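You operate a simulated robot arm through the tools that you are given. There is no shell and no other tool. Be economical: measure what you need, move in short steps, check, and stop when the job is done.

The job below is to be done with a simulated two-armed robot. You get a single attempt, and the scene is never put back.

JOB
Stack the tin marked "bosses" from the front jig shelf on top of the tin marked "stops". Take the head tube with the largest size on its label from the jig parts table top and put it on the black cup. Put the silver boss on the mill end of the tube bench away on the top of the small parts bench. Pick up the upright red banded tube with one hand, pass it to the other hand and put it on the clear end of the side bench. Put the upright blue banded tube on the white job card. Close the lower left drawer. Push the dryer drawer shut. Open the tumbler lid. Do these in any order. Set down upright: upright red banded tube, upright blue banded tube.
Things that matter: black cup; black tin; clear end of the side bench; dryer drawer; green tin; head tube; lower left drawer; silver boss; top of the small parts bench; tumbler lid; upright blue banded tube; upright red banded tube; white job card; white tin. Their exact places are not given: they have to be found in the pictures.

The check looks at the end state, three seconds after you hand in, the way a careful person would. Anything else that was tipped, shoved, dropped, spilled or broken makes it a failure. A push-on lid holds only when it is set on centred and level and pressed home; a screw cap is set on level and turned clockwise until tight.

ROBOT AND FRAMES
Two 7-joint arms with two-finger grippers on one trunk, on a base that drives. Base frame: it is fixed to the floor where the robot stands at the start and does not move with it; the origin is under the middle of the robot, x ahead of it, y to its left, z up; the surface under the hand at the start is at about z = 0.529. Readings come in m, rad, newtons and seconds.
The left shoulder is at the start at [0.06, 0.123, 0.945], the right one opposite. With the tool pointing down near the work surface each hand reaches from about 0.1 to 0.72 m from the robot's upright axis, wherever it stands, measured 20 degrees to its own side. Places, roughly: black cup (6x6x3 cm) [-3, 1.3, 0.9]; black tin, green tin, white tin [0.75, 0.25, 0.5]; clear end of the side bench (40x23 cm) [1.86, -4.04, 0.82]; dryer drawer [-3.2, -2.6, 0.9]; head tube [0.5, -1.25, 0.75]; lower left drawer [-1, -4.1, 0.6]; silver boss (3x3x3 cm) [1.3, -3.1, 0.9]; top of the small parts bench [5.2, -2.5, 0.8]; tumbler lid [-3.4, -1.3, 1]; upright blue banded tube (4x4x11 cm) [0.2, -4.3, 1]; upright red banded tube (4x4x11 cm) [0.3, -4.3, 1]; white job card [1.25, -2.75, 0.75]. Payload 1.47 kg a hand.
Tool frame (each hand has its own): the origin (TCP) lies between the finger pads and is the grasp point; the fingertips stand 0.016 m ahead of it; z points along the fingers, y is the line along which they close. The gripper opens to 0.087 m. The gripper's body begins 0.055 m behind the TCP.
Orientation is told as [roll, pitch, yaw] about the base's x, y, z axes, in that order, counted from this pose: with the fingers straight down and closing along the base's y, the tool's x points along the base's -x, its y along +y and its z along -z.

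CONTROLS
- The arms move only by the tool nudge_tool. It takes "left_increments", "right_increments" or both (then of equal length, played together; a hand with none holds still); each is one flat list of numbers, 7 for each row, row after row: the opening, from 0 (shut) to 1 (fully open), then the shift along the tool's x, y, z in cm, then the turn, a rotation vector about the tool's x, y, z in rad. In form: [gripper, x, y, z, rx, ry, rz, gripper, x, y, z, rx, ry, rz, ...]. A call has 1 to 8 rows; each row shifts and turns the commanded pose from where the row before left it, along the tool's axes as they then stand. Rows are played at 5 a second. More than 0.05 m and 0.15 rad between two rows, or a gripper value outside its range, and nothing of the call is played. Where a pose cannot be reached the arm comes as near as it can. A force on the tool above 40 N (or 10 N above the force at the start of the call, whichever is more), or a blocked arm, ends the call early, and 0.2 s more pass. The fingers move at their own pace (about 0.153 m/s each) and stop on an object; they squeeze with about 28 N. The grip force told is the motor's: it shows also when the fingers shut on nothing. Time passes only in rows, and 0.2 s behind the last, so rows that do not move let the fingers close. The reply holds the time, the measured pose of the TCP, the force on the tool along the base axes, the opening and the grip force, in the units named above and with some noise, with the torque about the TCP (base axes, N m) and any sound that the robot's microphone picked up.
- Cameras (640 x 400 px; columns grow to the right, rows downward): "scene" is now at [0.0741, 0.0159, 1.4853]; the picture's right is [0.25, -0.97, 0.00], its down [-0.84, -0.22, -0.49] and it looks along [0.47, 0.12, -0.87] (base axes); focal length 294 px, centre (320, 200). "left" rides on the left gripper at [0.073, -0.012, -0.09] in its tool frame; the picture's right is [0.16, 0.99, 0.00], its down [-0.72, 0.12, -0.68] and it looks along [-0.67, 0.11, 0.73] (tool axes); focal length 247 px, centre (320, 200). "right" rides on the right gripper at [0.073, 0.012, -0.09] in its tool frame; the picture's right is [-0.16, 0.99, 0.00], its down [-0.72, -0.12, -0.68] and it looks along [-0.67, -0.11, 0.73] (tool axes); focal length 247 px, centre (320, 200).
- grab_frame(camera): a new picture of that camera. It takes no simulated time.
- lift_body(by): slides the trunk up (or, below 0, down) by that many m; the arms and the scene camera ride with it, the base frame stays. It gives what a move gives, with no picture.
- roll_base(legs): drives the robot by 1 to 6 legs, each [ahead, left, turn to the left] in m, m and rad, along the robot's own axes; the way and the turn of a leg run together, so that a leg with both is an arc; at most 1.5 m and 3.142 rad a leg. The arms and the cameras ride along, it lands a little off, and it stops where it bumps. It gives what a move gives.
- head_to(pan, tilt): turns the head with the scene camera to pan (to the left, within 2.094 rad either way) and tilt (down, from -0.506 to 1.204), counted from straight ahead of the robot. It gives what a move gives.
- point_at(camera, pixels): for up to 12 pixels [column, row] of the newest picture of that camera ("zoom" is the newest enlarged one), the place [x, y, z] in the base frame of the surface seen there, good to about 0.002 m. It takes no simulated time.
- enlarge(camera, box): a new picture of the part [left, top, right, bottom] of that camera's present view, enlarged. It takes no simulated time.
- finish_job(): hands the job in; it is judged then, once.

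Work in short steps. Measure before you move; look again where a grasp or a placing could have gone wrong, and mend it. You have 138 turns and 164 pictures in all, those below and enlarged ones among them. Open the grippers and draw the arms clear of the work before you hand the job in, unless the task says otherwise; then end with one line.

The tools are called after ">>>" as a command line: name --argument value ..., lists and objects as JSON in quotes. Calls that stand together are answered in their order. nudge_tool: Moves the arms, as the interface text tells. Its arguments: {"type":"object","properties":{"left_increments":{"type":"array"},"right_increments":{"type":"array"}},"required":[]} The other tools are called the same way: lift_body (by) slides the trunk up or down; roll_base (legs) drives the base; head_to (pan, tilt) turns the head that bears the scene camera; grab_frame (camera) takes a picture; point_at (camera, pixels) gives the place of the surface under pixels of a picture; enlarge (camera, box) takes an enlarged picture of a part of a camera's view; finish_job () hands the job in.

At the start:

```text
t: 0.0
left_position: [0.3953, 0.2423, 0.8107]
left_orientation: [-0.001, -0.001, 0.001]
left_ft_force: [0.4, 0.2, -0.8]
left_torque: [0.0, 0.0, -0.05]
left_grip_width: 0.0866
left_gripper_force: 0.2
right_position: [0.3818, -0.0936, 0.7923]
right_orientation: [0.002, -0.001, -0.001]
right_ft_force: [0.9, -0.3, 0.1]
right_torque: [0.01, 0.04, 0.0]
right_grip_width: 0.0871
right_gripper_force: 0.0
trunk travel left (down, up): [-0.1, 0.13]
robot x, y, heading: [-0.0025, 0.002, 0.001]
head pan, tilt: [0.253, 1.059]
```

scene: 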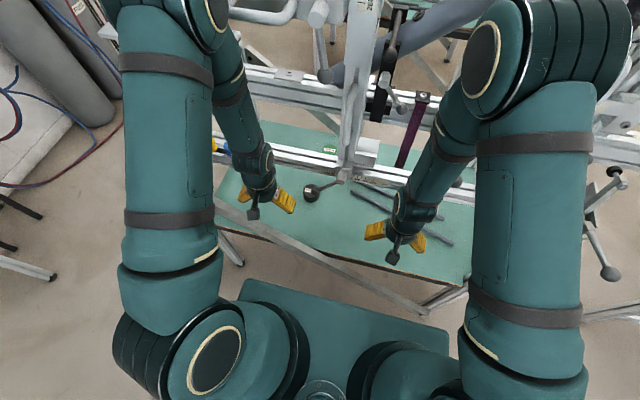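
right: 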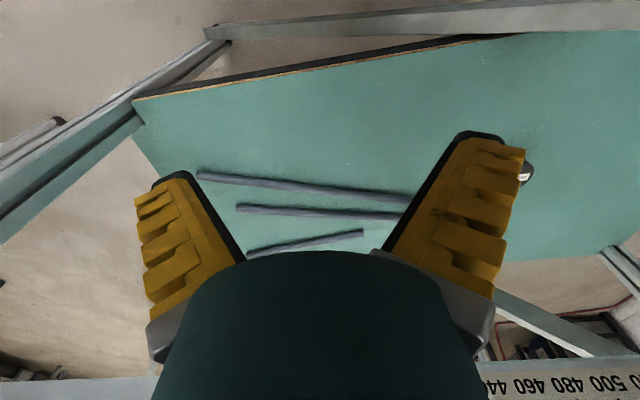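
left: 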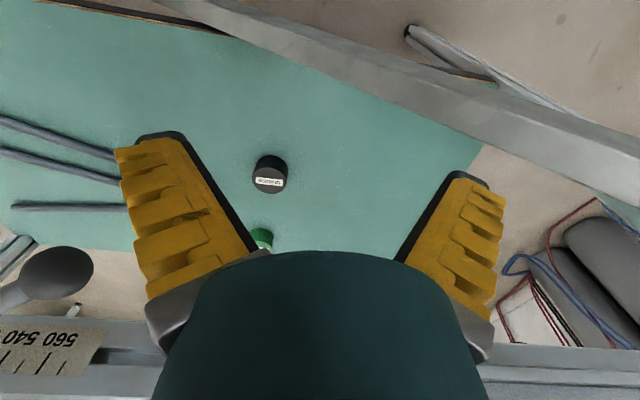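

The left picture shows a black tin at (270,172) and a green one at (262,238). I enlarge there to read the labels and look at the right side too.

>>> enlarge --camera "left" --box '[200, 130, 340, 260]'

>>> point_at --camera "left" --pixels '[[268, 160], [270, 182], [262, 238], [265, 250], [300, 150], [50, 155]]'

>>> enlarge --camera "scene" --box '[200, 110, 480, 285]'

>>> point_at --camera "right" --pixels '[[525, 172], [300, 190], [350, 100]]'

```text
3.08 times, centred on (270, 195) of left
```

zoom: 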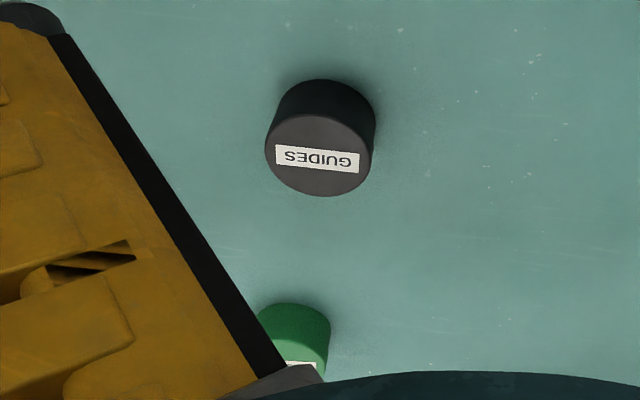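

```text
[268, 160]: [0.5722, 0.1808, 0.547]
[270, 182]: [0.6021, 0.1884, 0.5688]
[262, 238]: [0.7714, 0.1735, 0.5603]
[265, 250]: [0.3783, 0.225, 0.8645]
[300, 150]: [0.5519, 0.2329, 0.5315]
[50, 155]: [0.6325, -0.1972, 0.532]
```

```text
2.29 times, centred on (340, 198) of scene
```

zoom: 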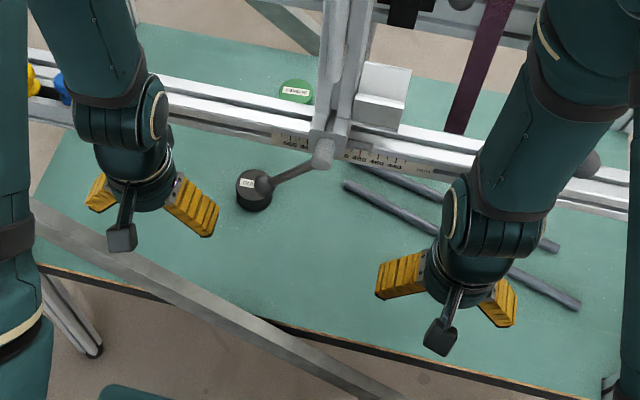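

```text
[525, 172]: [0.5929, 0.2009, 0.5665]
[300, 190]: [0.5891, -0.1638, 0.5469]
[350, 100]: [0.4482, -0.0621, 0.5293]
```

Black reads GUIDES; green is behind a rail and white is not seen yet. I tilt the head to see the whole jig.

>>> head_to --pan 0.3 --tilt 0.75

>>> grab_frame --camera "scene"

>>> enlarge --camera "scene" --box '[200, 200, 440, 350]'

```text
t: 0.8
left_position: [0.3974, 0.242, 0.81]
left_orientation: [0.0, -0.001, 0.0]
left_ft_force: [0.5, 0.5, 0.0]
left_torque: [-0.01, -0.06, 0.03]
left_grip_width: 0.0868
left_gripper_force: 0.1
right_position: [0.3824, -0.0943, 0.792]
right_orientation: [0.0, -0.002, 0.001]
right_ft_force: [-0.9, -0.6, 0.2]
right_torque: [-0.02, 0.02, 0.0]
right_grip_width: 0.087
right_gripper_force: 0.0
trunk travel left (down, up): [-0.1, 0.13]
robot x, y, heading: [-0.0006, 0.0037, 0.0]
head pan, tilt: [0.3, 0.75]
```

```text
158 pictures are left
```

scene: 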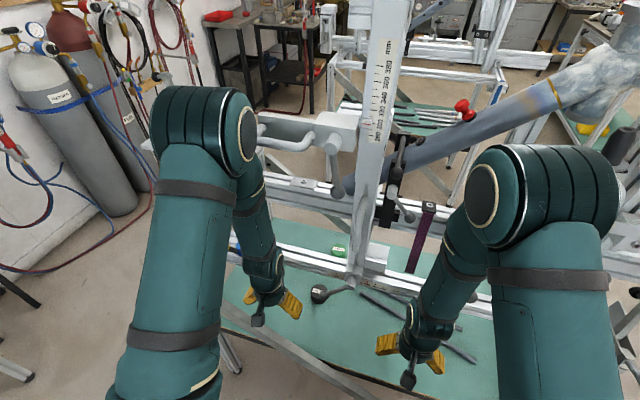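

```text
2.67 times, centred on (320, 275) of scene
```

zoom: 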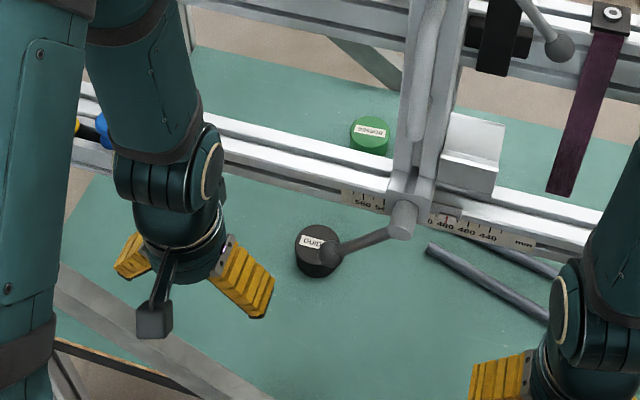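

I read the green label closer and measure the rail and surroundings.

>>> enlarge --camera "scene" --box '[300, 220, 380, 270]'

>>> point_at --camera "zoom" --pixels '[[310, 210], [310, 240], [270, 215], [355, 225], [200, 100], [200, 330], [470, 100], [560, 240]]'

>>> point_at --camera "scene" --pixels '[[300, 265], [300, 258], [250, 305], [318, 293], [350, 285], [375, 262], [340, 170], [365, 130], [275, 345], [235, 305], [300, 330], [420, 240]]'

```text
8.00 times, centred on (340, 245) of scene
```

zoom: 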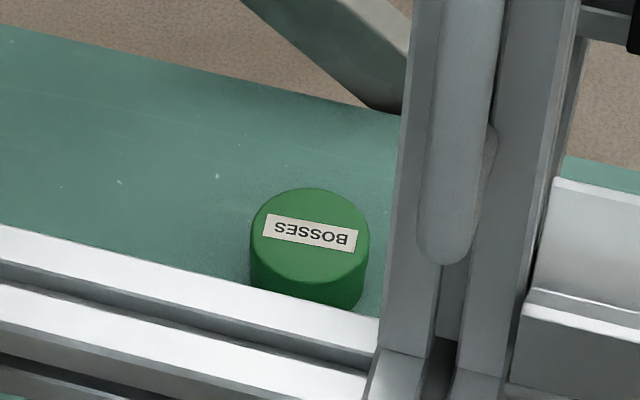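

```text
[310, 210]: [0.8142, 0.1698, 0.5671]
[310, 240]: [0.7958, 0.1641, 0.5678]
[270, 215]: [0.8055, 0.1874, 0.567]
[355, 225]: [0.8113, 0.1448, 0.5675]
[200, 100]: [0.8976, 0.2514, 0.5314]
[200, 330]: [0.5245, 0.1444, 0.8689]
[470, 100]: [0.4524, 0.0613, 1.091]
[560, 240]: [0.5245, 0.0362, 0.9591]
```

```text
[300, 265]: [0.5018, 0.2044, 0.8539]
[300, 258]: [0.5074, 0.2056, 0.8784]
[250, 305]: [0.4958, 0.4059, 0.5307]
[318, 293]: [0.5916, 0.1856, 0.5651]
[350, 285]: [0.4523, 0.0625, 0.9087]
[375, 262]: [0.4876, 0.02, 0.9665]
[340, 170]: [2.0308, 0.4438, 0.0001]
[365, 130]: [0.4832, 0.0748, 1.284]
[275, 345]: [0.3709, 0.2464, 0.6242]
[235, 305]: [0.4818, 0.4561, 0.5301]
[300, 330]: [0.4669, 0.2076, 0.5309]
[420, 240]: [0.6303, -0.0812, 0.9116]
```

Green is the tin marked BOSSES at (0.80, 0.166), top z 0.567. I tilt the left hand to look farther ahead under the rail for the white tin.

>>> nudge_tool --left_increments '[1, 2, 0, 0, 0, -0.15, 0, 1, 2, 0, 0, 0, -0.15, 0, 1, 0, 0, 2, 0, -0.15, 0, 1, 0, 0, 2, 0, -0.15, 0]'

>>> grab_frame --camera "left"

>>> grab_frame --camera "scene"

```text
t: 1.8
left_position: [0.3797, 0.2469, 0.7608]
left_orientation: [-0.003, -0.592, 0.004]
left_ft_force: [-0.2, 1.2, -1.2]
left_torque: [-0.11, -0.04, -0.03]
left_grip_width: 0.087
left_gripper_force: 0.0
left hand out of reach, approached as far as the arm can: row 3
right_position: [0.3869, -0.0918, 0.789]
right_orientation: [-0.001, 0.005, 0.0]
right_ft_force: [2.4, 1.0, -0.6]
right_torque: [-0.02, 0.09, 0.0]
right_grip_width: 0.087
right_gripper_force: 0.0
trunk travel left (down, up): [-0.1, 0.13]
robot x, y, heading: [0.003, 0.0001, 0.004]
head pan, tilt: [0.3, 0.75]
```

```text
155 pictures are left
```

left: 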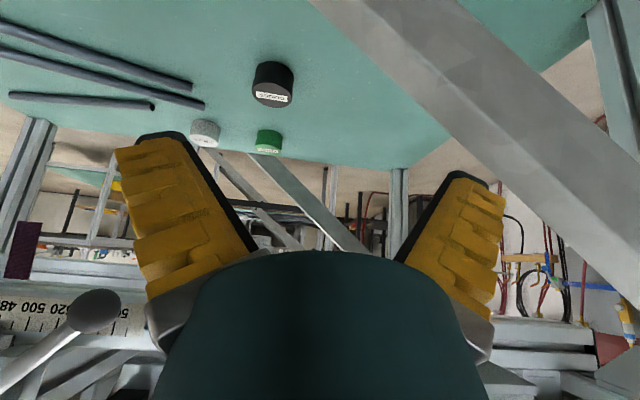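

```text
154 pictures are left
```

scene: 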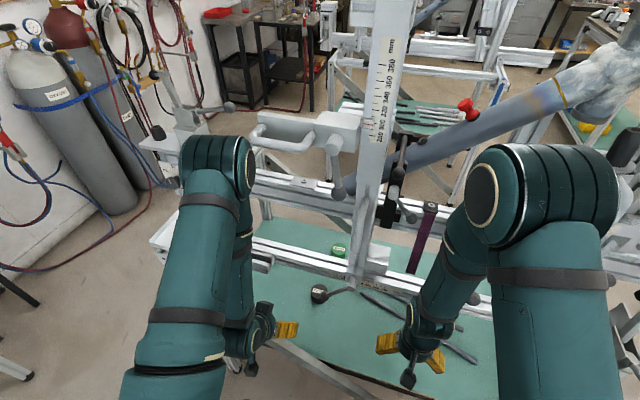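

The white tin shows at (205,132). I measure all tins, shelf edges and the diagonal brace in this view.

>>> point_at --camera "left" --pixels '[[205, 125], [205, 140], [268, 133], [270, 150], [300, 157], [398, 165], [395, 240], [330, 180], [400, 40], [460, 40], [20, 180], [90, 280]]'

>>> point_at --camera "scene" --pixels '[[290, 272], [290, 185], [290, 205], [265, 205], [330, 210], [290, 225], [300, 345], [400, 380], [340, 330], [350, 145], [280, 250], [250, 225]]'

>>> enlarge --camera "left" --box '[160, 100, 320, 200]'

```text
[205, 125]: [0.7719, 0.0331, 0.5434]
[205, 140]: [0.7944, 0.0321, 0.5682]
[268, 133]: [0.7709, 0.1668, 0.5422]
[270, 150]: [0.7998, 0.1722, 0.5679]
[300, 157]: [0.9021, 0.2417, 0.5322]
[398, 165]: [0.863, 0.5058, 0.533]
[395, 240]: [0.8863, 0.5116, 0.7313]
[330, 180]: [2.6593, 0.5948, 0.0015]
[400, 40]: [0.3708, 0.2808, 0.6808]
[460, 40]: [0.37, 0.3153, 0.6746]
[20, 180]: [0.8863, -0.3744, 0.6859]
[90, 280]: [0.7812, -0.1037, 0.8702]
```

```text
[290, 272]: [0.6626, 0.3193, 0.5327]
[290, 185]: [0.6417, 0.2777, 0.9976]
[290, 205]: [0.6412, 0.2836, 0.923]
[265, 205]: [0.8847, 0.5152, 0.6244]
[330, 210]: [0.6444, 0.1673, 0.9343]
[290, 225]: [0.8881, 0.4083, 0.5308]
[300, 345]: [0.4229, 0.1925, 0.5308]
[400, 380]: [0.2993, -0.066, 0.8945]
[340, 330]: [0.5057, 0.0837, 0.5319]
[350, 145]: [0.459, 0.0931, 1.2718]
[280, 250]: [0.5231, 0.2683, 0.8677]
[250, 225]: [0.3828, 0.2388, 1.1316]
```

```text
4.00 times, centred on (240, 150) of left
```

zoom: 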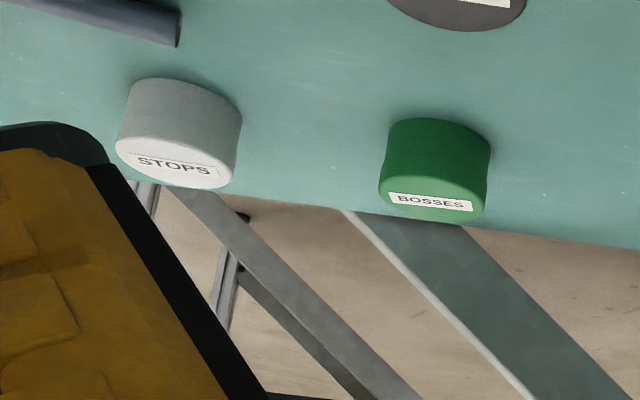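

STOPS is white at (0.795, 0.032), BOSSES green at (0.795, 0.168). Reaching from the front is cramped by rails and a brace, so I survey the room for routes.

>>> head_to --pan -0.5 --tilt 0.45

>>> grab_frame --camera "scene"

>>> point_at --camera "scene" --pixels '[[40, 250], [100, 200], [200, 200], [300, 200], [400, 200], [500, 200], [600, 200], [400, 300], [500, 300], [600, 300], [600, 120], [450, 120]]'

>>> head_to --pan -1.7 --tilt 0.45

>>> grab_frame --camera "scene"

>>> point_at --camera "scene" --pixels '[[40, 250], [100, 200], [200, 200], [300, 200], [400, 200], [500, 200], [600, 200], [400, 300], [500, 300], [600, 300], [600, 120], [450, 120]]'

>>> head_to --pan 1.2 --tilt 0.45

>>> grab_frame --camera "scene"

>>> point_at --camera "scene" --pixels '[[40, 250], [100, 200], [200, 200], [300, 200], [400, 200], [500, 200], [600, 200], [400, 300], [500, 300], [600, 300], [600, 120], [450, 120]]'

```text
t: 2.9
left_position: [0.3746, 0.2456, 0.765]
left_orientation: [-0.002, -0.599, 0.002]
left_ft_force: [0.4, -0.3, 0.7]
left_torque: [0.01, 0.01, -0.01]
left_grip_width: 0.0868
left_gripper_force: 0.0
right_position: [0.3827, -0.0934, 0.7919]
right_orientation: [-0.001, 0.0, 0.0]
right_ft_force: [-0.6, 0.8, 0.2]
right_torque: [0.01, 0.03, 0.0]
right_grip_width: 0.0868
right_gripper_force: 0.1
trunk travel left (down, up): [-0.1, 0.13]
robot x, y, heading: [-0.001, -0.0014, 0.006]
head pan, tilt: [-0.499, 0.45]
```

```text
152 pictures are left
```

scene: 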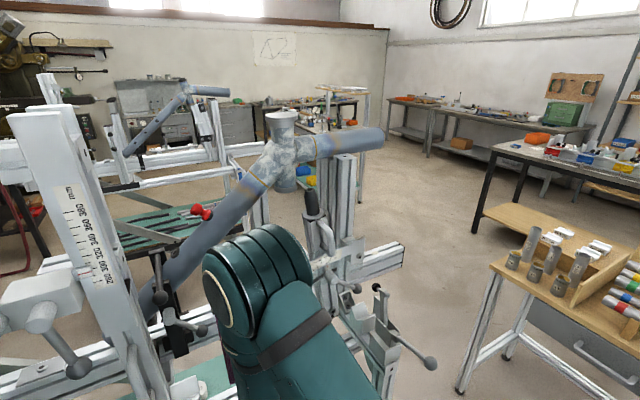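

```text
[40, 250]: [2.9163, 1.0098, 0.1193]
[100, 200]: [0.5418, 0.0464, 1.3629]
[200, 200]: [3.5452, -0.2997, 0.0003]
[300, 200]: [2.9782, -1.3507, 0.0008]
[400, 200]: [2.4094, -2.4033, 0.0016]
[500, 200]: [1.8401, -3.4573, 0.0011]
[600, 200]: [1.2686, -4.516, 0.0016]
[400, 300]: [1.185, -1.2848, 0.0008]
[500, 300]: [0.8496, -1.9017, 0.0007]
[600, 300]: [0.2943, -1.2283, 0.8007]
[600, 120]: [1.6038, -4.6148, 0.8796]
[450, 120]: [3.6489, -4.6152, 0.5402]
```

```text
t: 4.3
left_position: [0.376, 0.245, 0.7659]
left_orientation: [-0.002, -0.599, 0.001]
left_ft_force: [-0.4, 0.0, 0.8]
left_torque: [0.03, -0.01, -0.03]
left_grip_width: 0.0869
left_gripper_force: 0.0
right_position: [0.381, -0.0931, 0.7916]
right_orientation: [-0.003, 0.0, 0.001]
right_ft_force: [-0.1, 0.1, -0.2]
right_torque: [-0.01, 0.03, 0.0]
right_grip_width: 0.0871
right_gripper_force: 0.1
trunk travel left (down, up): [-0.1, 0.13]
robot x, y, heading: [-0.0026, -0.0002, 0.002]
head pan, tilt: [-1.7, 0.45]
```

```text
151 pictures are left
```

scene: 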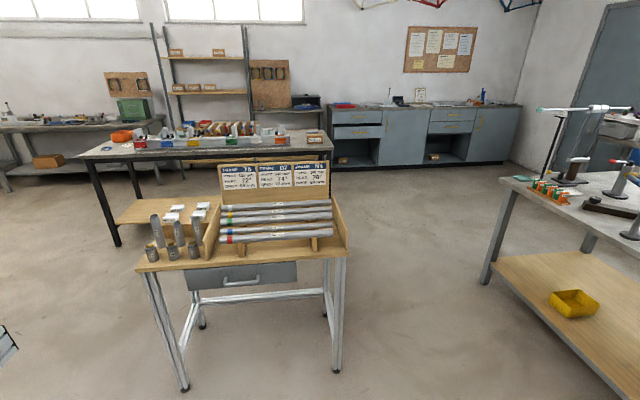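

```text
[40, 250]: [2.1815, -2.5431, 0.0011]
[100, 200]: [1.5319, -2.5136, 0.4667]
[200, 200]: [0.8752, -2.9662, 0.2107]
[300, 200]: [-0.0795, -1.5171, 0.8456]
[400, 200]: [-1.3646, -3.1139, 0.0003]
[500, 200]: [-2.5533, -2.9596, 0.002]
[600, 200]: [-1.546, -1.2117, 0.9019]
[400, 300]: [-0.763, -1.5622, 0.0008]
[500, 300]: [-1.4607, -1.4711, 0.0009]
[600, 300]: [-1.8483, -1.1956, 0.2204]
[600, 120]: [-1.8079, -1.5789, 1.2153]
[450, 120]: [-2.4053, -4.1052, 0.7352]
```

```text
t: 6.9
left_position: [0.3761, 0.2438, 0.7647]
left_orientation: [-0.001, -0.6, 0.0]
left_ft_force: [0.2, 0.5, -0.6]
left_torque: [-0.02, 0.0, 0.05]
left_grip_width: 0.087
left_gripper_force: 0.1
right_position: [0.3818, -0.092, 0.7924]
right_orientation: [-0.001, 0.002, 0.001]
right_ft_force: [-0.4, 0.4, 0.0]
right_torque: [0.03, 0.02, 0.04]
right_grip_width: 0.0869
right_gripper_force: 0.0
trunk travel left (down, up): [-0.1, 0.13]
robot x, y, heading: [0.0015, -0.0008, -0.0]
head pan, tilt: [1.201, 0.45]
```

```text
150 pictures are left
```

scene: 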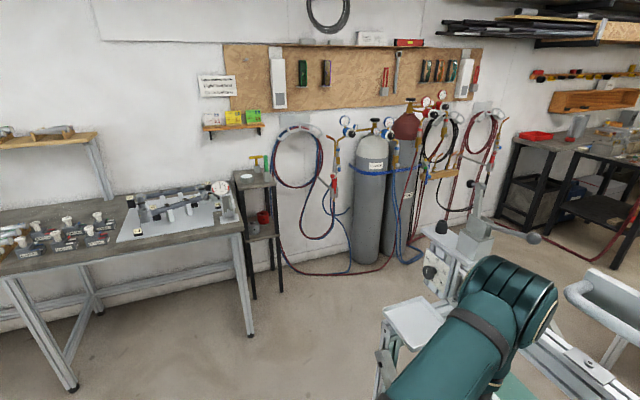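

```text
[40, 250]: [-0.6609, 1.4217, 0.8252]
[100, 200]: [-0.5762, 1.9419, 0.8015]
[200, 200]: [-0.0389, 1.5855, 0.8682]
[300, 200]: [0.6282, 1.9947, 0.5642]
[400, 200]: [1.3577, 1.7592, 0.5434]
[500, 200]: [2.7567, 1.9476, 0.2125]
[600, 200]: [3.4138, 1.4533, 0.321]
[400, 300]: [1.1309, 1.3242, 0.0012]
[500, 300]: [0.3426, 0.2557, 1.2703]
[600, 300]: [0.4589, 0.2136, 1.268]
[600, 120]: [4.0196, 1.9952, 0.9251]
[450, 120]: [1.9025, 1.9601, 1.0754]
```

The far side of the jig looks reachable via the left gap past the cylinders. I measure that gap.

>>> point_at --camera "scene" --pixels '[[385, 312], [435, 315], [378, 380], [430, 250], [440, 290], [250, 335], [285, 265], [360, 240], [385, 265], [395, 240], [480, 245], [270, 290]]'

>>> enlarge --camera "scene" --box '[360, 180, 640, 400]'

```text
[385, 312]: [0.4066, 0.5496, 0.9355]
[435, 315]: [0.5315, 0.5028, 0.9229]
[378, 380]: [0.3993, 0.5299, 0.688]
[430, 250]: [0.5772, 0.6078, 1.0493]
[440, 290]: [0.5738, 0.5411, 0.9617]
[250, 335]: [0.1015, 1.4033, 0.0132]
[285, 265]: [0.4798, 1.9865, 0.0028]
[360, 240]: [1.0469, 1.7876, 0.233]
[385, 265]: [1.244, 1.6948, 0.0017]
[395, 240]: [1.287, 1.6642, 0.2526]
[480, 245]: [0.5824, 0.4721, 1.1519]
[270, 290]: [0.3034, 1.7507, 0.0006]
```

```text
1.82 times, centred on (500, 290) of scene
```

zoom: 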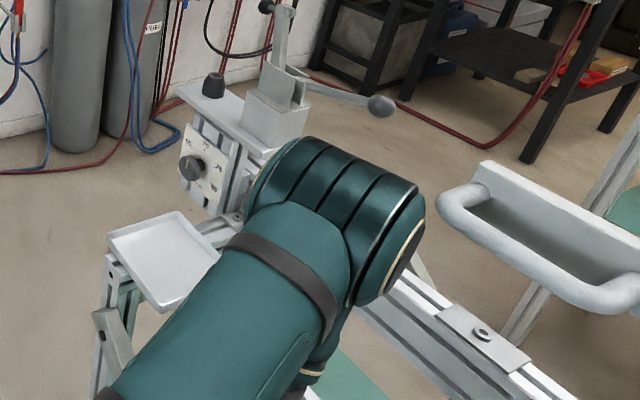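

Gap runs from y≈0.62 to 1.5, so I drive along y≈1.0 to the far side of the jig. First back off and go left, then forward.

>>> roll_base --legs '[[-0.25, 0, 0], [0, 0.98, 0], [1.5, 0, 0]]'

>>> head_to --pan -1.2 --tilt 0.6

>>> grab_frame --camera "scene"

>>> point_at --camera "scene" --pixels '[[40, 350], [40, 150], [100, 200], [200, 200], [300, 200], [400, 200], [500, 200], [400, 300], [500, 300], [300, 300], [600, 120], [450, 120]]'

```text
t: 24.3
left_position: [1.6245, 1.2369, 0.766]
left_orientation: [-0.001, -0.599, 0.002]
left_ft_force: [0.3, 0.7, 0.6]
left_torque: [0.01, 0.0, 0.01]
left_grip_width: 0.0871
left_gripper_force: 0.1
right_position: [1.6307, 0.8991, 0.7919]
right_orientation: [-0.001, -0.001, 0.001]
right_ft_force: [0.1, -0.3, 0.0]
right_torque: [-0.02, 0.0, 0.0]
right_grip_width: 0.087
right_gripper_force: 0.0
trunk travel left (down, up): [-0.1, 0.13]
robot x, y, heading: [1.2519, 0.9976, -0.002]
head pan, tilt: [1.201, 0.45]
```

```text
t: 26.5
left_position: [1.6232, 1.2358, 0.7648]
left_orientation: [0.001, -0.6, 0.001]
left_ft_force: [0.4, 0.2, -0.7]
left_torque: [0.02, 0.01, 0.02]
left_grip_width: 0.0869
left_gripper_force: 0.0
right_position: [1.6305, 0.8992, 0.7922]
right_orientation: [-0.001, -0.001, 0.001]
right_ft_force: [0.2, -0.7, -0.3]
right_torque: [-0.02, 0.01, 0.01]
right_grip_width: 0.0873
right_gripper_force: 0.1
trunk travel left (down, up): [-0.1, 0.13]
robot x, y, heading: [1.2494, 0.9949, 0.001]
head pan, tilt: [-1.201, 0.6]
```

```text
148 pictures are left
```

scene: 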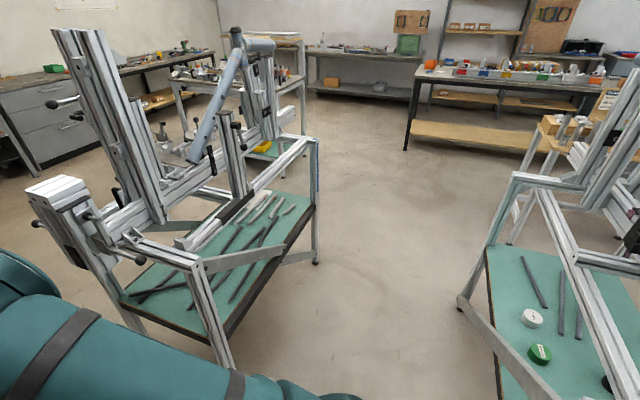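

```text
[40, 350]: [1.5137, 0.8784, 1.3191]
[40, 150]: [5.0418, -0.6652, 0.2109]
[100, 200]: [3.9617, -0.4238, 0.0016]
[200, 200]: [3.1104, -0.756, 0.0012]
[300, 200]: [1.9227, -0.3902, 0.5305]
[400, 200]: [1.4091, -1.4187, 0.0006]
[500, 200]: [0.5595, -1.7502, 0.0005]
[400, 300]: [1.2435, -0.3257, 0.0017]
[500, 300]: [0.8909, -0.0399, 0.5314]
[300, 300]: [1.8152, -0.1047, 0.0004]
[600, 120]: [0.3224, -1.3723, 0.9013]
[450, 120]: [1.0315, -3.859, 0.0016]
```

The aisle between jigs is clear and both tins are visible; a brace crosses the far side. I measure the brace, tins, and posts.

>>> point_at --camera "scene" --pixels '[[465, 305], [490, 328], [510, 350], [530, 372], [550, 395], [530, 318], [541, 352], [560, 240], [540, 180], [315, 215], [215, 320], [600, 350]]'

>>> enlarge --camera "scene" --box '[440, 160, 640, 400]'

```text
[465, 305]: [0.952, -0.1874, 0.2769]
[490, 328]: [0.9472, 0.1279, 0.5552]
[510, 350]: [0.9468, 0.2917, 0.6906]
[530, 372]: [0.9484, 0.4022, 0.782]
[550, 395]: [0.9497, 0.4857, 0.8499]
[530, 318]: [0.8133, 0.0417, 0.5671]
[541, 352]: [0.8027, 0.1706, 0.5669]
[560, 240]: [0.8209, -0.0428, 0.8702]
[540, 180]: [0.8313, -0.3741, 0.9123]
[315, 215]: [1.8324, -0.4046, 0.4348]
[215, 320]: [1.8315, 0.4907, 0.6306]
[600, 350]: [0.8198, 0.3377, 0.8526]
```

```text
1.67 times, centred on (540, 280) of scene
```

zoom: 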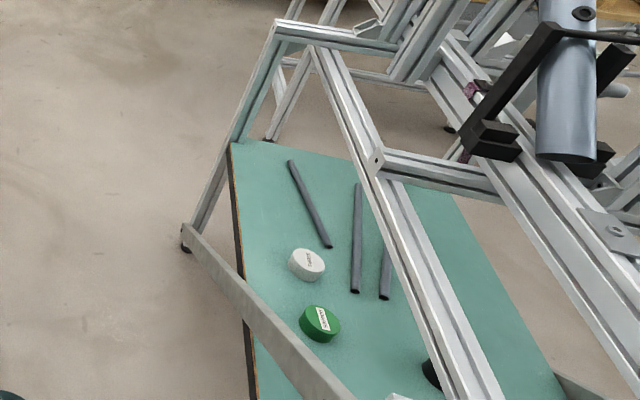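

The tins sit under a rail at z≈0.85, reachable at a 45° slant above the brace (z≈0.6 at y 0.17) from the aisle. I pull both hands in, turn to face −x and slide into the aisle.

>>> nudge_tool --left_increments '[1, 3.3, 0, -2.3, 0, 0, 0, 1, 3.3, 0, -2.3, 0, 0, 0, 1, 1.5, 0, -1, 0, 0, 0]' --right_increments '[1, 4, 0, 0, 0, 0, 0, 1, 4, 0, 0, 0, 0, 0, 1, 2, 0, 0, 0, 0, 0]'

>>> roll_base --legs '[[0, 0, 3.1416], [-0.15, 0, 0]]'

>>> head_to --pan 0.5 --tilt 0.7

>>> grab_frame --camera "scene"

```text
t: 27.3
left_position: [1.5609, 1.2558, 0.7241]
left_orientation: [-0.003, -0.6, 0.002]
left_ft_force: [-1.2, -0.1, 0.2]
left_torque: [0.03, 0.0, -0.02]
left_grip_width: 0.0869
left_gripper_force: 0.1
left hand out of reach, approached as far as the arm can: row 1, 2, 3
right_position: [1.5386, 0.9048, 0.7884]
right_orientation: [0.0, -0.001, 0.001]
right_ft_force: [0.3, 0.1, -0.4]
right_torque: [0.03, 0.0, 0.01]
right_grip_width: 0.087
right_gripper_force: 0.1
right hand out of reach, approached as far as the arm can: row 3
trunk travel left (down, up): [-0.1, 0.13]
robot x, y, heading: [1.2451, 0.9942, 0.003]
head pan, tilt: [-1.201, 0.6]
```

```text
refused: 3.1416 is not a number from -3.14159 to 3.14159
```

```text
t: 29.1
left_position: [1.5615, 1.2555, 0.7235]
left_orientation: [0.0, -0.6, 0.002]
left_ft_force: [0.2, -0.3, 0.2]
left_torque: [0.0, -0.04, 0.03]
left_grip_width: 0.0868
left_gripper_force: 0.0
right_position: [1.5384, 0.9043, 0.79]
right_orientation: [0.002, 0.001, 0.002]
right_ft_force: [-0.1, -0.1, 0.4]
right_torque: [0.0, 0.0, 0.02]
right_grip_width: 0.087
right_gripper_force: 0.1
trunk travel left (down, up): [-0.1, 0.13]
robot x, y, heading: [1.2497, 0.9955, 0.005]
head pan, tilt: [0.499, 0.7]
```

```text
146 pictures are left
```

scene: 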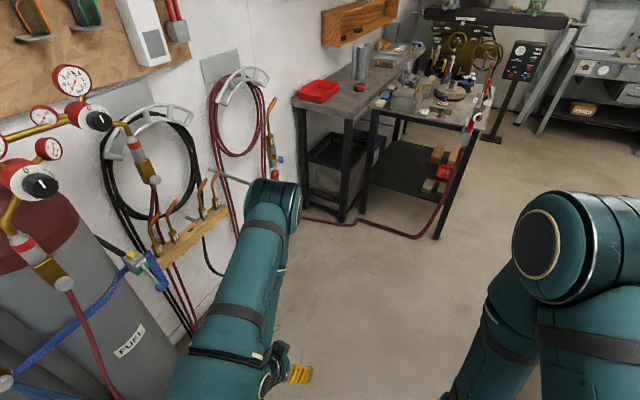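

The arc command must be ≤3.14159. I check how far the left elbow sticks out before turning.

>>> point_at --camera "scene" --pixels '[[275, 200], [250, 310], [270, 380], [60, 250], [140, 330], [30, 380]]'

>>> roll_base --legs '[[0.1, -0.1, 0], [0, 0, -3.1415]]'

>>> head_to --pan 0.4 --tilt 0.8

>>> grab_frame --camera "scene"

```text
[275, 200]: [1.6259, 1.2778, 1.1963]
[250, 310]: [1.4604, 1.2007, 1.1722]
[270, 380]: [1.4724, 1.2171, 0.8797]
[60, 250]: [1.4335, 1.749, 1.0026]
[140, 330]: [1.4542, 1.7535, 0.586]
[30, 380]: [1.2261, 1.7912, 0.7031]
```

```text
t: 37.9
left_position: [1.0464, 0.6213, 0.724]
left_orientation: [-0.001, -0.6, -3.11]
left_ft_force: [-1.3, 0.0, -0.1]
left_torque: [0.0, 0.0, -0.01]
left_grip_width: 0.0869
left_gripper_force: 0.0
right_position: [1.0583, 0.9717, 0.7901]
right_orientation: [0.0, 0.0, -3.11]
right_ft_force: [-0.3, -0.2, -0.4]
right_torque: [0.02, 0.0, 0.0]
right_grip_width: 0.087
right_gripper_force: 0.0
trunk travel left (down, up): [-0.1, 0.13]
robot x, y, heading: [1.3465, 0.8902, -3.107]
head pan, tilt: [0.499, 0.7]
```

```text
t: 38.5
left_position: [1.0455, 0.6211, 0.7237]
left_orientation: [-0.002, -0.6, -3.111]
left_ft_force: [0.3, -0.8, 0.5]
left_torque: [0.01, 0.01, 0.0]
left_grip_width: 0.087
left_gripper_force: 0.1
right_position: [1.0586, 0.973, 0.7888]
right_orientation: [0.0, -0.001, -3.111]
right_ft_force: [-0.6, -0.6, -0.9]
right_torque: [-0.04, 0.03, 0.01]
right_grip_width: 0.0871
right_gripper_force: 0.0
trunk travel left (down, up): [-0.1, 0.13]
robot x, y, heading: [1.3507, 0.8921, -3.112]
head pan, tilt: [0.4, 0.799]
```

```text
145 pictures are left
```

scene: 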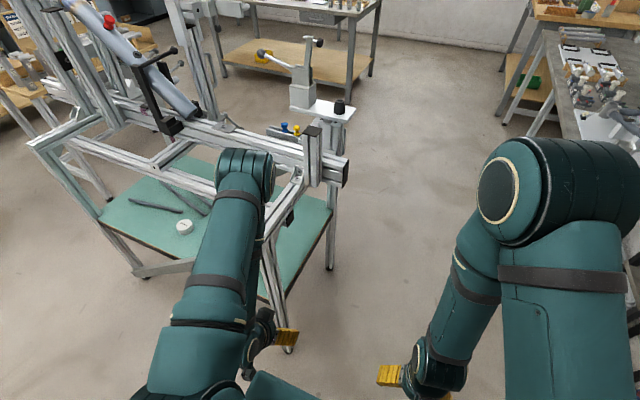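

Facing −x now. I back to x≈1.42, trim heading, and slide left to y≈0.3.

>>> roll_base --legs '[[-0.08, 0, -0.03], [0, 0.58, 0]]'

>>> grab_frame --camera "scene"

>>> grab_frame --camera "left"

```text
t: 44.8
left_position: [1.1151, 0.0492, 0.7239]
left_orientation: [0.0, -0.599, 3.134]
left_ft_force: [-0.7, -0.6, -0.2]
left_torque: [0.02, 0.0, 0.0]
left_grip_width: 0.0871
left_gripper_force: 0.1
right_position: [1.1397, 0.3983, 0.7893]
right_orientation: [0.001, 0.001, 3.135]
right_ft_force: [-1.0, 0.5, 0.5]
right_torque: [-0.01, 0.02, -0.05]
right_grip_width: 0.087
right_gripper_force: 0.1
trunk travel left (down, up): [-0.1, 0.13]
robot x, y, heading: [1.4266, 0.308, 3.135]
head pan, tilt: [0.4, 0.799]
```

```text
144 pictures are left
```

scene: 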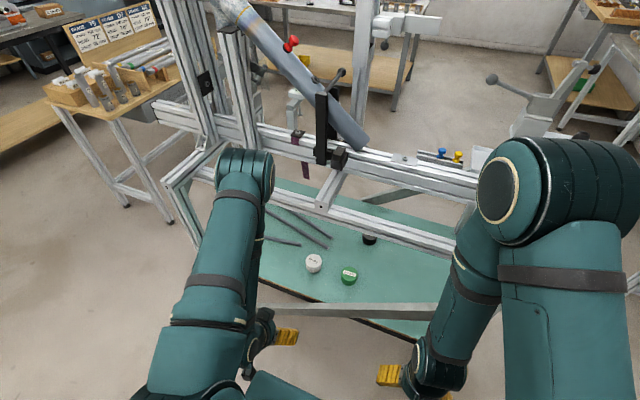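

```text
143 pictures are left
```

left: 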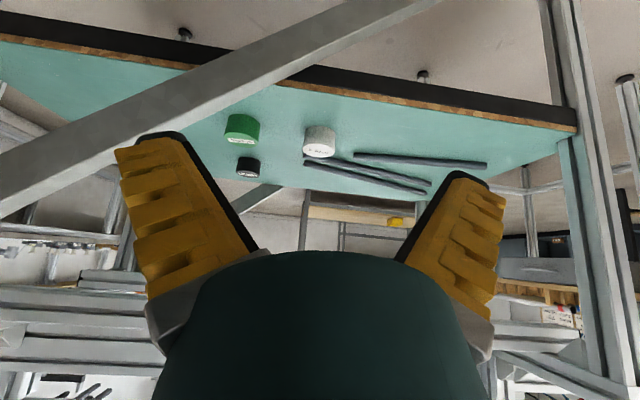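

Tins are open to a slanted approach. I measure tin tops and edges precisely from here.

>>> enlarge --camera "scene" --box '[280, 225, 400, 305]'

>>> point_at --camera "zoom" --pixels '[[182, 190], [182, 160], [182, 218], [370, 260], [370, 235], [370, 285], [330, 260], [410, 260], [140, 190], [225, 190]]'

>>> point_at --camera "scene" --pixels '[[349, 314], [349, 307], [300, 313], [400, 310], [350, 224], [350, 216], [400, 235], [300, 205], [349, 317]]'

```text
5.00 times, centred on (340, 265) of scene
```

zoom: 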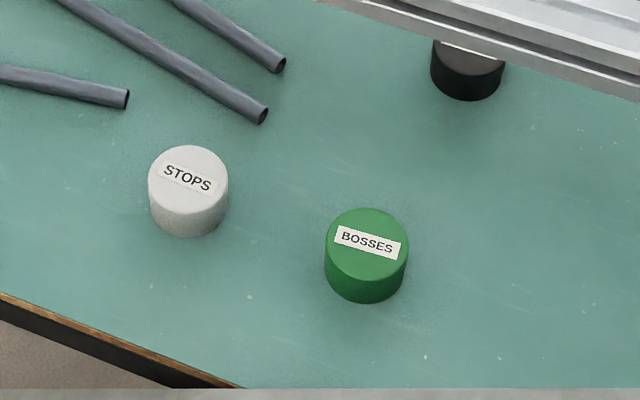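

```text
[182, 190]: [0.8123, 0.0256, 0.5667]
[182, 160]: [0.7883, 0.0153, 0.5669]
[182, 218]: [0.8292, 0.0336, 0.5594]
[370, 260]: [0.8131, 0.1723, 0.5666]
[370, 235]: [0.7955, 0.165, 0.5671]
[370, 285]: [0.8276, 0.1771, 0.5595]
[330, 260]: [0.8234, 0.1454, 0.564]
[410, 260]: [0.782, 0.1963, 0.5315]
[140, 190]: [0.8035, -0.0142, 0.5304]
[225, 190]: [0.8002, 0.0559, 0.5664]
```

```text
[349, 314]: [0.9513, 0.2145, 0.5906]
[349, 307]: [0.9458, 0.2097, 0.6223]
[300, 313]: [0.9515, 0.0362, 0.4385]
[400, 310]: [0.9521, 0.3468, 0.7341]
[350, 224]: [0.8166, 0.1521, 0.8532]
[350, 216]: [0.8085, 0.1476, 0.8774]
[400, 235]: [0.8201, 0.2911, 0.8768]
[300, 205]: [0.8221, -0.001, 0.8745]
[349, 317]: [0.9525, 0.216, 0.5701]
```

Tins are about 5.9 cm wide; green top centre (0.802, 0.166), white (0.799, 0.026). I set a 0.4 rad forward tilt and bring the left hand to a hover over the brace, below and in front of the rail.

>>> nudge_tool --left_increments '[1, 0, 0, 0, 0, 0.1, 0, 1, 0, 0, 0, 0, 0.1, 0, 1, -3.9, -1.95, 2.08, 0, 0, 0, 1, -3.9, -1.95, 2.08, 0, 0, 0, 1, -3.9, -1.95, 2.08, 0, 0, 0, 1, -3.9, -1.95, 2.08, 0, 0, 0, 1, -3.9, -1.95, 2.08, 0, 0, 0, 1, -3.9, -1.95, 2.08, 0, 0, 0]'

>>> grab_frame --camera "left"

>>> grab_frame --camera "scene"

```text
t: 46.6
left_position: [0.8502, 0.1698, 0.6977]
left_orientation: [0.0, -0.397, 3.135]
left_ft_force: [0.1, 0.0, 0.7]
left_torque: [0.02, 0.0, -0.02]
left_grip_width: 0.087
left_gripper_force: 0.1
right_position: [1.1399, 0.3992, 0.7887]
right_orientation: [0.0, 0.0, 3.134]
right_ft_force: [0.0, -0.1, -0.8]
right_torque: [-0.02, 0.0, 0.01]
right_grip_width: 0.0866
right_gripper_force: 0.1
trunk travel left (down, up): [-0.1, 0.13]
robot x, y, heading: [1.4308, 0.3089, 3.137]
head pan, tilt: [0.4, 0.799]
```

```text
141 pictures are left
```

left: 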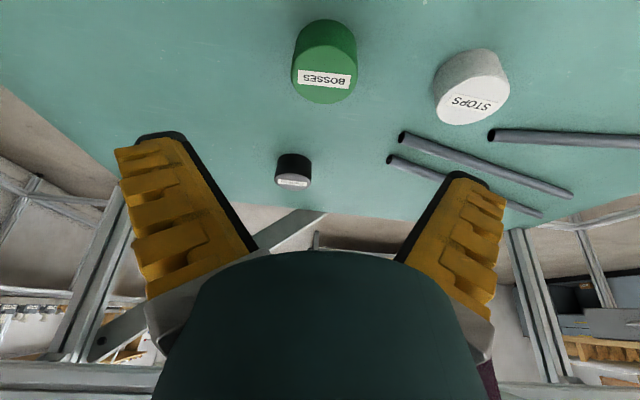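

```text
140 pictures are left
```

scene: 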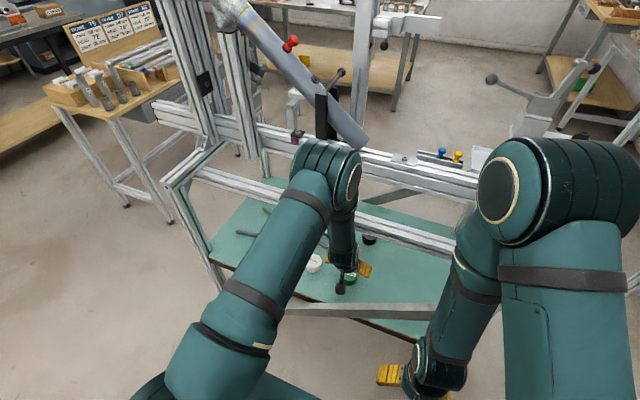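

Hover is reached; green tin is centred ahead. I check the elbow's clearance to the clamped tube, and refine tin centres from this close view.

>>> point_at --camera "scene" --pixels '[[325, 143], [350, 150], [300, 165], [358, 140], [330, 130], [345, 215], [345, 280]]'

>>> point_at --camera "left" --pixels '[[325, 80], [325, 98], [300, 80], [352, 80], [325, 68], [474, 102], [474, 118], [474, 88], [446, 104], [503, 97]]'

```text
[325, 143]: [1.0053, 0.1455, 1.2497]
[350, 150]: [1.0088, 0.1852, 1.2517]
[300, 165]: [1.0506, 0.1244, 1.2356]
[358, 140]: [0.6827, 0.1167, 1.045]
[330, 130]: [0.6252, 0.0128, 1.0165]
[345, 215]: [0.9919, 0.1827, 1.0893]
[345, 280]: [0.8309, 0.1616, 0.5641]
```

```text
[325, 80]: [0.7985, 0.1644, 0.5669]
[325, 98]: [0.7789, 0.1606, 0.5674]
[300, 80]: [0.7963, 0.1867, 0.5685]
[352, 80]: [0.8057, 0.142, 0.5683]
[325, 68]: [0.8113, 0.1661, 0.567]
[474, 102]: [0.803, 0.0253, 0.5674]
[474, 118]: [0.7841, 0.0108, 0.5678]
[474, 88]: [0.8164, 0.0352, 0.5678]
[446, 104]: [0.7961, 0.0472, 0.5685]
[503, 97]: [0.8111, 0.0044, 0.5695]
```

Green centre (0.799, 0.165), width ~4.7 cm. I slide down along the tool axis to z≈0.558 and close.

>>> nudge_tool --left_increments '[1, 0.2, 0.12, 3.7, 0, 0, 0, 1, 0.2, 0.12, 3.7, 0, 0, 0, 1, 0.2, 0.12, 3.7, 0, 0, 0, 1, 0.15, 0.12, 3.7, 0, 0, 0, 1, 0, 0, 0, 0, 0, 0]'

>>> grab_frame --camera "left"

```text
t: 47.8
left_position: [0.7984, 0.1619, 0.5596]
left_orientation: [0.001, -0.402, 3.135]
left_ft_force: [-0.9, 0.1, -0.1]
left_torque: [0.03, -0.02, 0.01]
left_grip_width: 0.087
left_gripper_force: 0.0
right_position: [1.139, 0.3994, 0.7894]
right_orientation: [-0.002, 0.001, 3.136]
right_ft_force: [0.7, 1.2, 0.1]
right_torque: [0.02, 0.0, -0.02]
right_grip_width: 0.087
right_gripper_force: 0.0
trunk travel left (down, up): [-0.1, 0.13]
robot x, y, heading: [1.4294, 0.3065, 3.131]
head pan, tilt: [0.4, 0.799]
```

```text
139 pictures are left
```

left: 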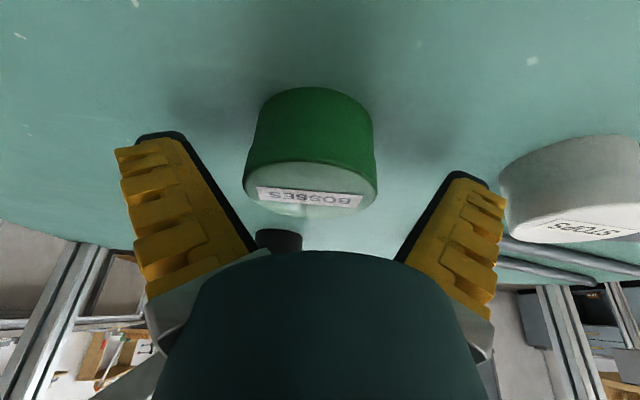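

The TCP projects to about (320,185), within the tin's top; it is centred. Close, then lift along the tool axis by 6 cm.

>>> nudge_tool --left_increments '[1, 0, -0.2, 0, 0, 0, 0, 0, 0, 0, 0, 0, 0, 0, 0, 0, 0, 0, 0, 0, 0, 0, 0, 0, 0, 0, 0, 0, 0, 0, 0, 0, 0, 0, 0]'

>>> nudge_tool --left_increments '[0, -1.2, 0, -2.76, 0, 0, 0, 0, -1.2, 0, -2.76, 0, 0, 0]'

>>> grab_frame --camera "left"

```text
t: 49.0
left_position: [0.7996, 0.1648, 0.5609]
left_orientation: [-0.001, -0.4, 3.136]
left_ft_force: [1.6, -0.2, 4.4]
left_torque: [-0.18, -0.17, 0.03]
left_grip_width: 0.0526
left_gripper_force: 27.9
right_position: [1.1399, 0.3998, 0.7883]
right_orientation: [-0.001, 0.0, 3.135]
right_ft_force: [0.0, 0.1, -0.1]
right_torque: [0.01, -0.03, 0.03]
right_grip_width: 0.087
right_gripper_force: 0.0
trunk travel left (down, up): [-0.1, 0.13]
robot x, y, heading: [1.4274, 0.3032, 3.136]
head pan, tilt: [0.4, 0.799]
```

```text
t: 49.6
left_position: [0.8006, 0.1643, 0.6204]
left_orientation: [0.0, -0.401, 3.134]
left_ft_force: [-0.1, 0.1, 0.1]
left_torque: [0.0, 0.0, -0.04]
left_grip_width: 0.0001
left_gripper_force: 28.0
right_position: [1.1387, 0.3994, 0.789]
right_orientation: [0.001, -0.002, 3.135]
right_ft_force: [0.0, 0.4, -0.1]
right_torque: [-0.02, -0.01, -0.02]
right_grip_width: 0.0868
right_gripper_force: 0.0
trunk travel left (down, up): [-0.1, 0.13]
robot x, y, heading: [1.431, 0.3074, 3.137]
head pan, tilt: [0.4, 0.799]
```

```text
138 pictures are left
```

left: 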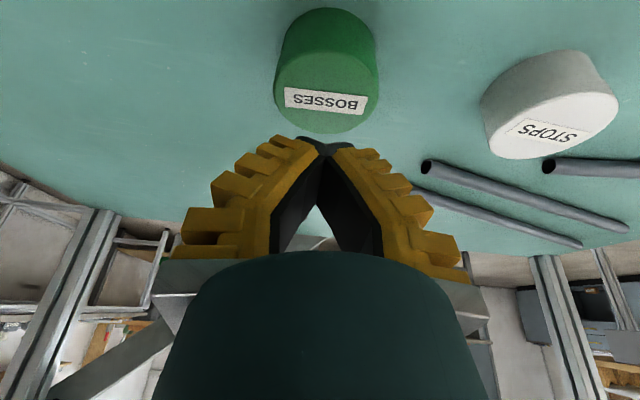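

The grip slipped (width fell from 5.3 cm to 0). I re-measure the tin.

>>> enlarge --camera "scene" --box '[280, 225, 400, 305]'

>>> point_at --camera "left" --pixels '[[278, 88], [376, 88], [327, 88], [327, 60], [327, 115], [327, 128], [326, 20], [280, 60], [374, 60]]'

```text
5.00 times, centred on (340, 265) of scene
```

zoom: 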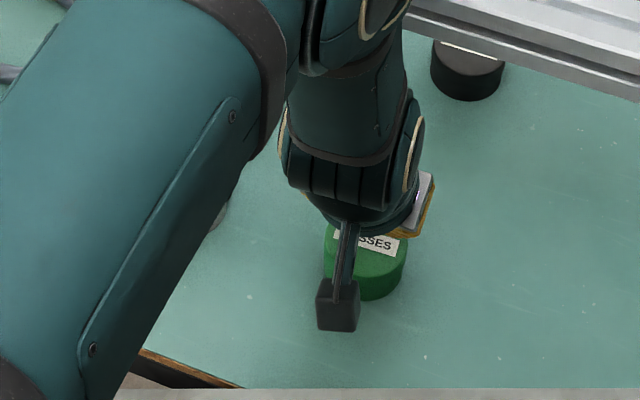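

```text
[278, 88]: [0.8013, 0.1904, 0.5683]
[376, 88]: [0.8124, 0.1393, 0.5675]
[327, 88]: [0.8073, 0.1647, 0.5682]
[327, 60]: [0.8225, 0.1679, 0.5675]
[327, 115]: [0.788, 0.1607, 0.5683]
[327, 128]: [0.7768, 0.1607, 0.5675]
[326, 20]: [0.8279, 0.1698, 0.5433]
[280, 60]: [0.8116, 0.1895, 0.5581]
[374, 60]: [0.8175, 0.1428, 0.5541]
```

The tin stands where it was, centre (0.802, 0.165), diameter 5.2 cm. I go back a little deeper (z 0.555), grip, and lift more gently.

>>> nudge_tool --left_increments '[1, 0, 0, 0, 0, 0, 0, 1, 0, 0, 0, 0, 0, 0, 1, 0.9, 0, 2, 0, 0, 0, 1, 0.9, 0, 2, 0, 0, 0, 1, 0.95, 0, 1.95, 0, 0, 0, 1, 0, 0, 0, 0, 0, 0]'

>>> nudge_tool --left_increments '[0, 0, 0, 0, 0, 0, 0, 0, 0, 0, 0, 0, 0, 0, 0, 0, 0, 0, 0, 0, 0, 0, 0, 0, 0, 0, 0, 0, 0, 0, 0, 0, 0, 0, 0]'

>>> nudge_tool --left_increments '[0, -0.2, 0, -0.46, 0, 0, 0, 0, -0.2, 0, -0.46, 0, 0, 0, 0, -0.2, 0, -0.46, 0, 0, 0]'

>>> grab_frame --camera "left"

```text
t: 51.0
left_position: [0.8023, 0.1632, 0.5541]
left_orientation: [-0.001, -0.4, 3.133]
left_ft_force: [0.2, 0.6, -0.5]
left_torque: [0.01, 0.01, 0.01]
left_grip_width: 0.0868
left_gripper_force: 0.0
right_position: [1.1402, 0.3993, 0.7892]
right_orientation: [0.0, -0.001, 3.133]
right_ft_force: [0.2, 0.1, -0.4]
right_torque: [-0.02, -0.03, 0.02]
right_grip_width: 0.0869
right_gripper_force: 0.0
trunk travel left (down, up): [-0.1, 0.13]
robot x, y, heading: [1.4274, 0.3069, 3.139]
head pan, tilt: [0.4, 0.799]
```

```text
t: 52.2
left_position: [0.803, 0.163, 0.5549]
left_orientation: [-0.001, -0.399, 3.135]
left_ft_force: [0.7, 0.4, 1.2]
left_torque: [0.01, -0.02, 0.02]
left_grip_width: 0.0556
left_gripper_force: 28.2
right_position: [1.1398, 0.3996, 0.7889]
right_orientation: [0.0, 0.0, 3.135]
right_ft_force: [0.1, 0.6, 0.1]
right_torque: [-0.01, 0.01, 0.01]
right_grip_width: 0.0871
right_gripper_force: 0.1
trunk travel left (down, up): [-0.1, 0.13]
robot x, y, heading: [1.4278, 0.3074, 3.134]
head pan, tilt: [0.4, 0.799]
```

```text
t: 53.0
left_position: [0.8025, 0.1647, 0.5694]
left_orientation: [0.0, -0.4, 3.135]
left_ft_force: [0.2, 0.2, -1.8]
left_torque: [0.01, -0.04, 0.01]
left_grip_width: 0.0559
left_gripper_force: 28.4
right_position: [1.1381, 0.3987, 0.788]
right_orientation: [0.0, -0.001, 3.136]
right_ft_force: [0.1, 0.6, -0.8]
right_torque: [0.01, -0.02, 0.01]
right_grip_width: 0.0868
right_gripper_force: 0.0
trunk travel left (down, up): [-0.1, 0.13]
robot x, y, heading: [1.4288, 0.3104, 3.134]
head pan, tilt: [0.4, 0.799]
```

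```text
136 pictures are left
```

left: 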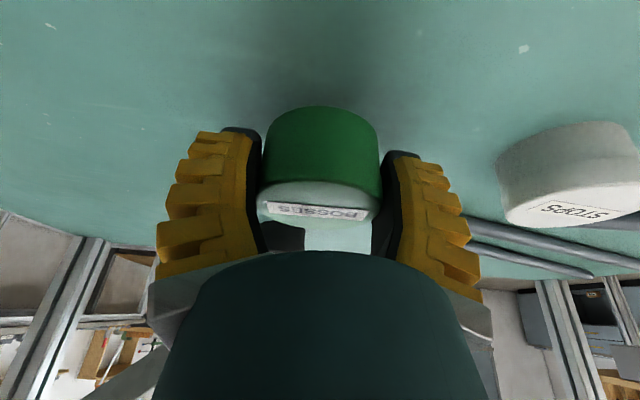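

Held at 5.6 cm. I lift on to z≈0.62 and re-measure the white tin.

>>> nudge_tool --left_increments '[0, -0.4, 0, -0.92, 0, 0, 0, 0, -0.4, 0, -0.92, 0, 0, 0, 0, -0.4, 0, -0.92, 0, 0, 0, 0, -0.4, 0, -0.92, 0, 0, 0, 0, -0.4, 0, -0.92, 0, 0, 0]'

>>> grab_frame --camera "left"

>>> enlarge --camera "left" --box '[440, 20, 640, 145]'

```text
t: 54.2
left_position: [0.801, 0.165, 0.6187]
left_orientation: [0.001, -0.4, 3.134]
left_ft_force: [0.3, -0.4, -1.6]
left_torque: [0.01, 0.01, 0.0]
left_grip_width: 0.0559
left_gripper_force: 27.5
right_position: [1.1399, 0.3997, 0.789]
right_orientation: [-0.001, 0.001, 3.135]
right_ft_force: [-0.1, -0.1, 1.0]
right_torque: [0.01, 0.04, -0.04]
right_grip_width: 0.0872
right_gripper_force: 0.0
trunk travel left (down, up): [-0.1, 0.13]
robot x, y, heading: [1.4309, 0.3104, 3.131]
head pan, tilt: [0.4, 0.799]
```

```text
135 pictures are left
```

left: 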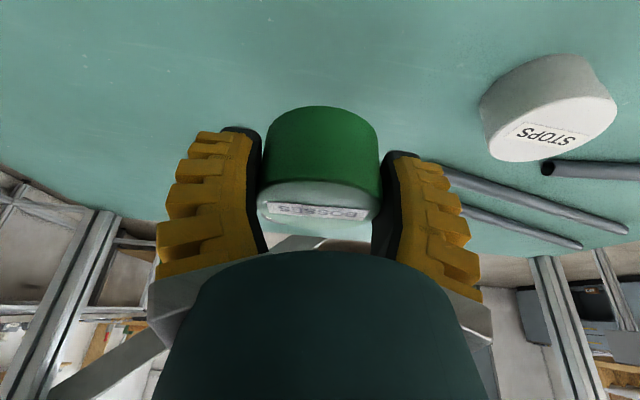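

```text
3.20 times, centred on (540, 82) of left
```

zoom: 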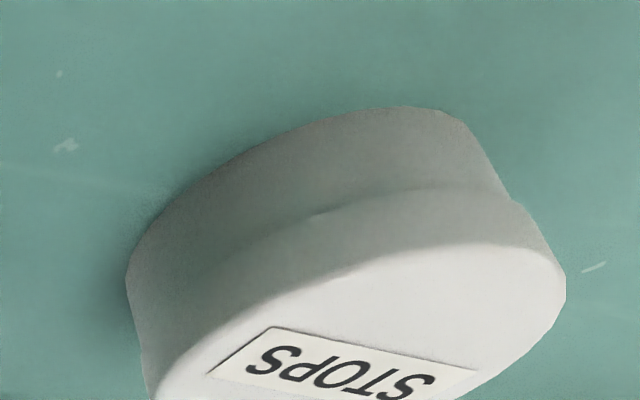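

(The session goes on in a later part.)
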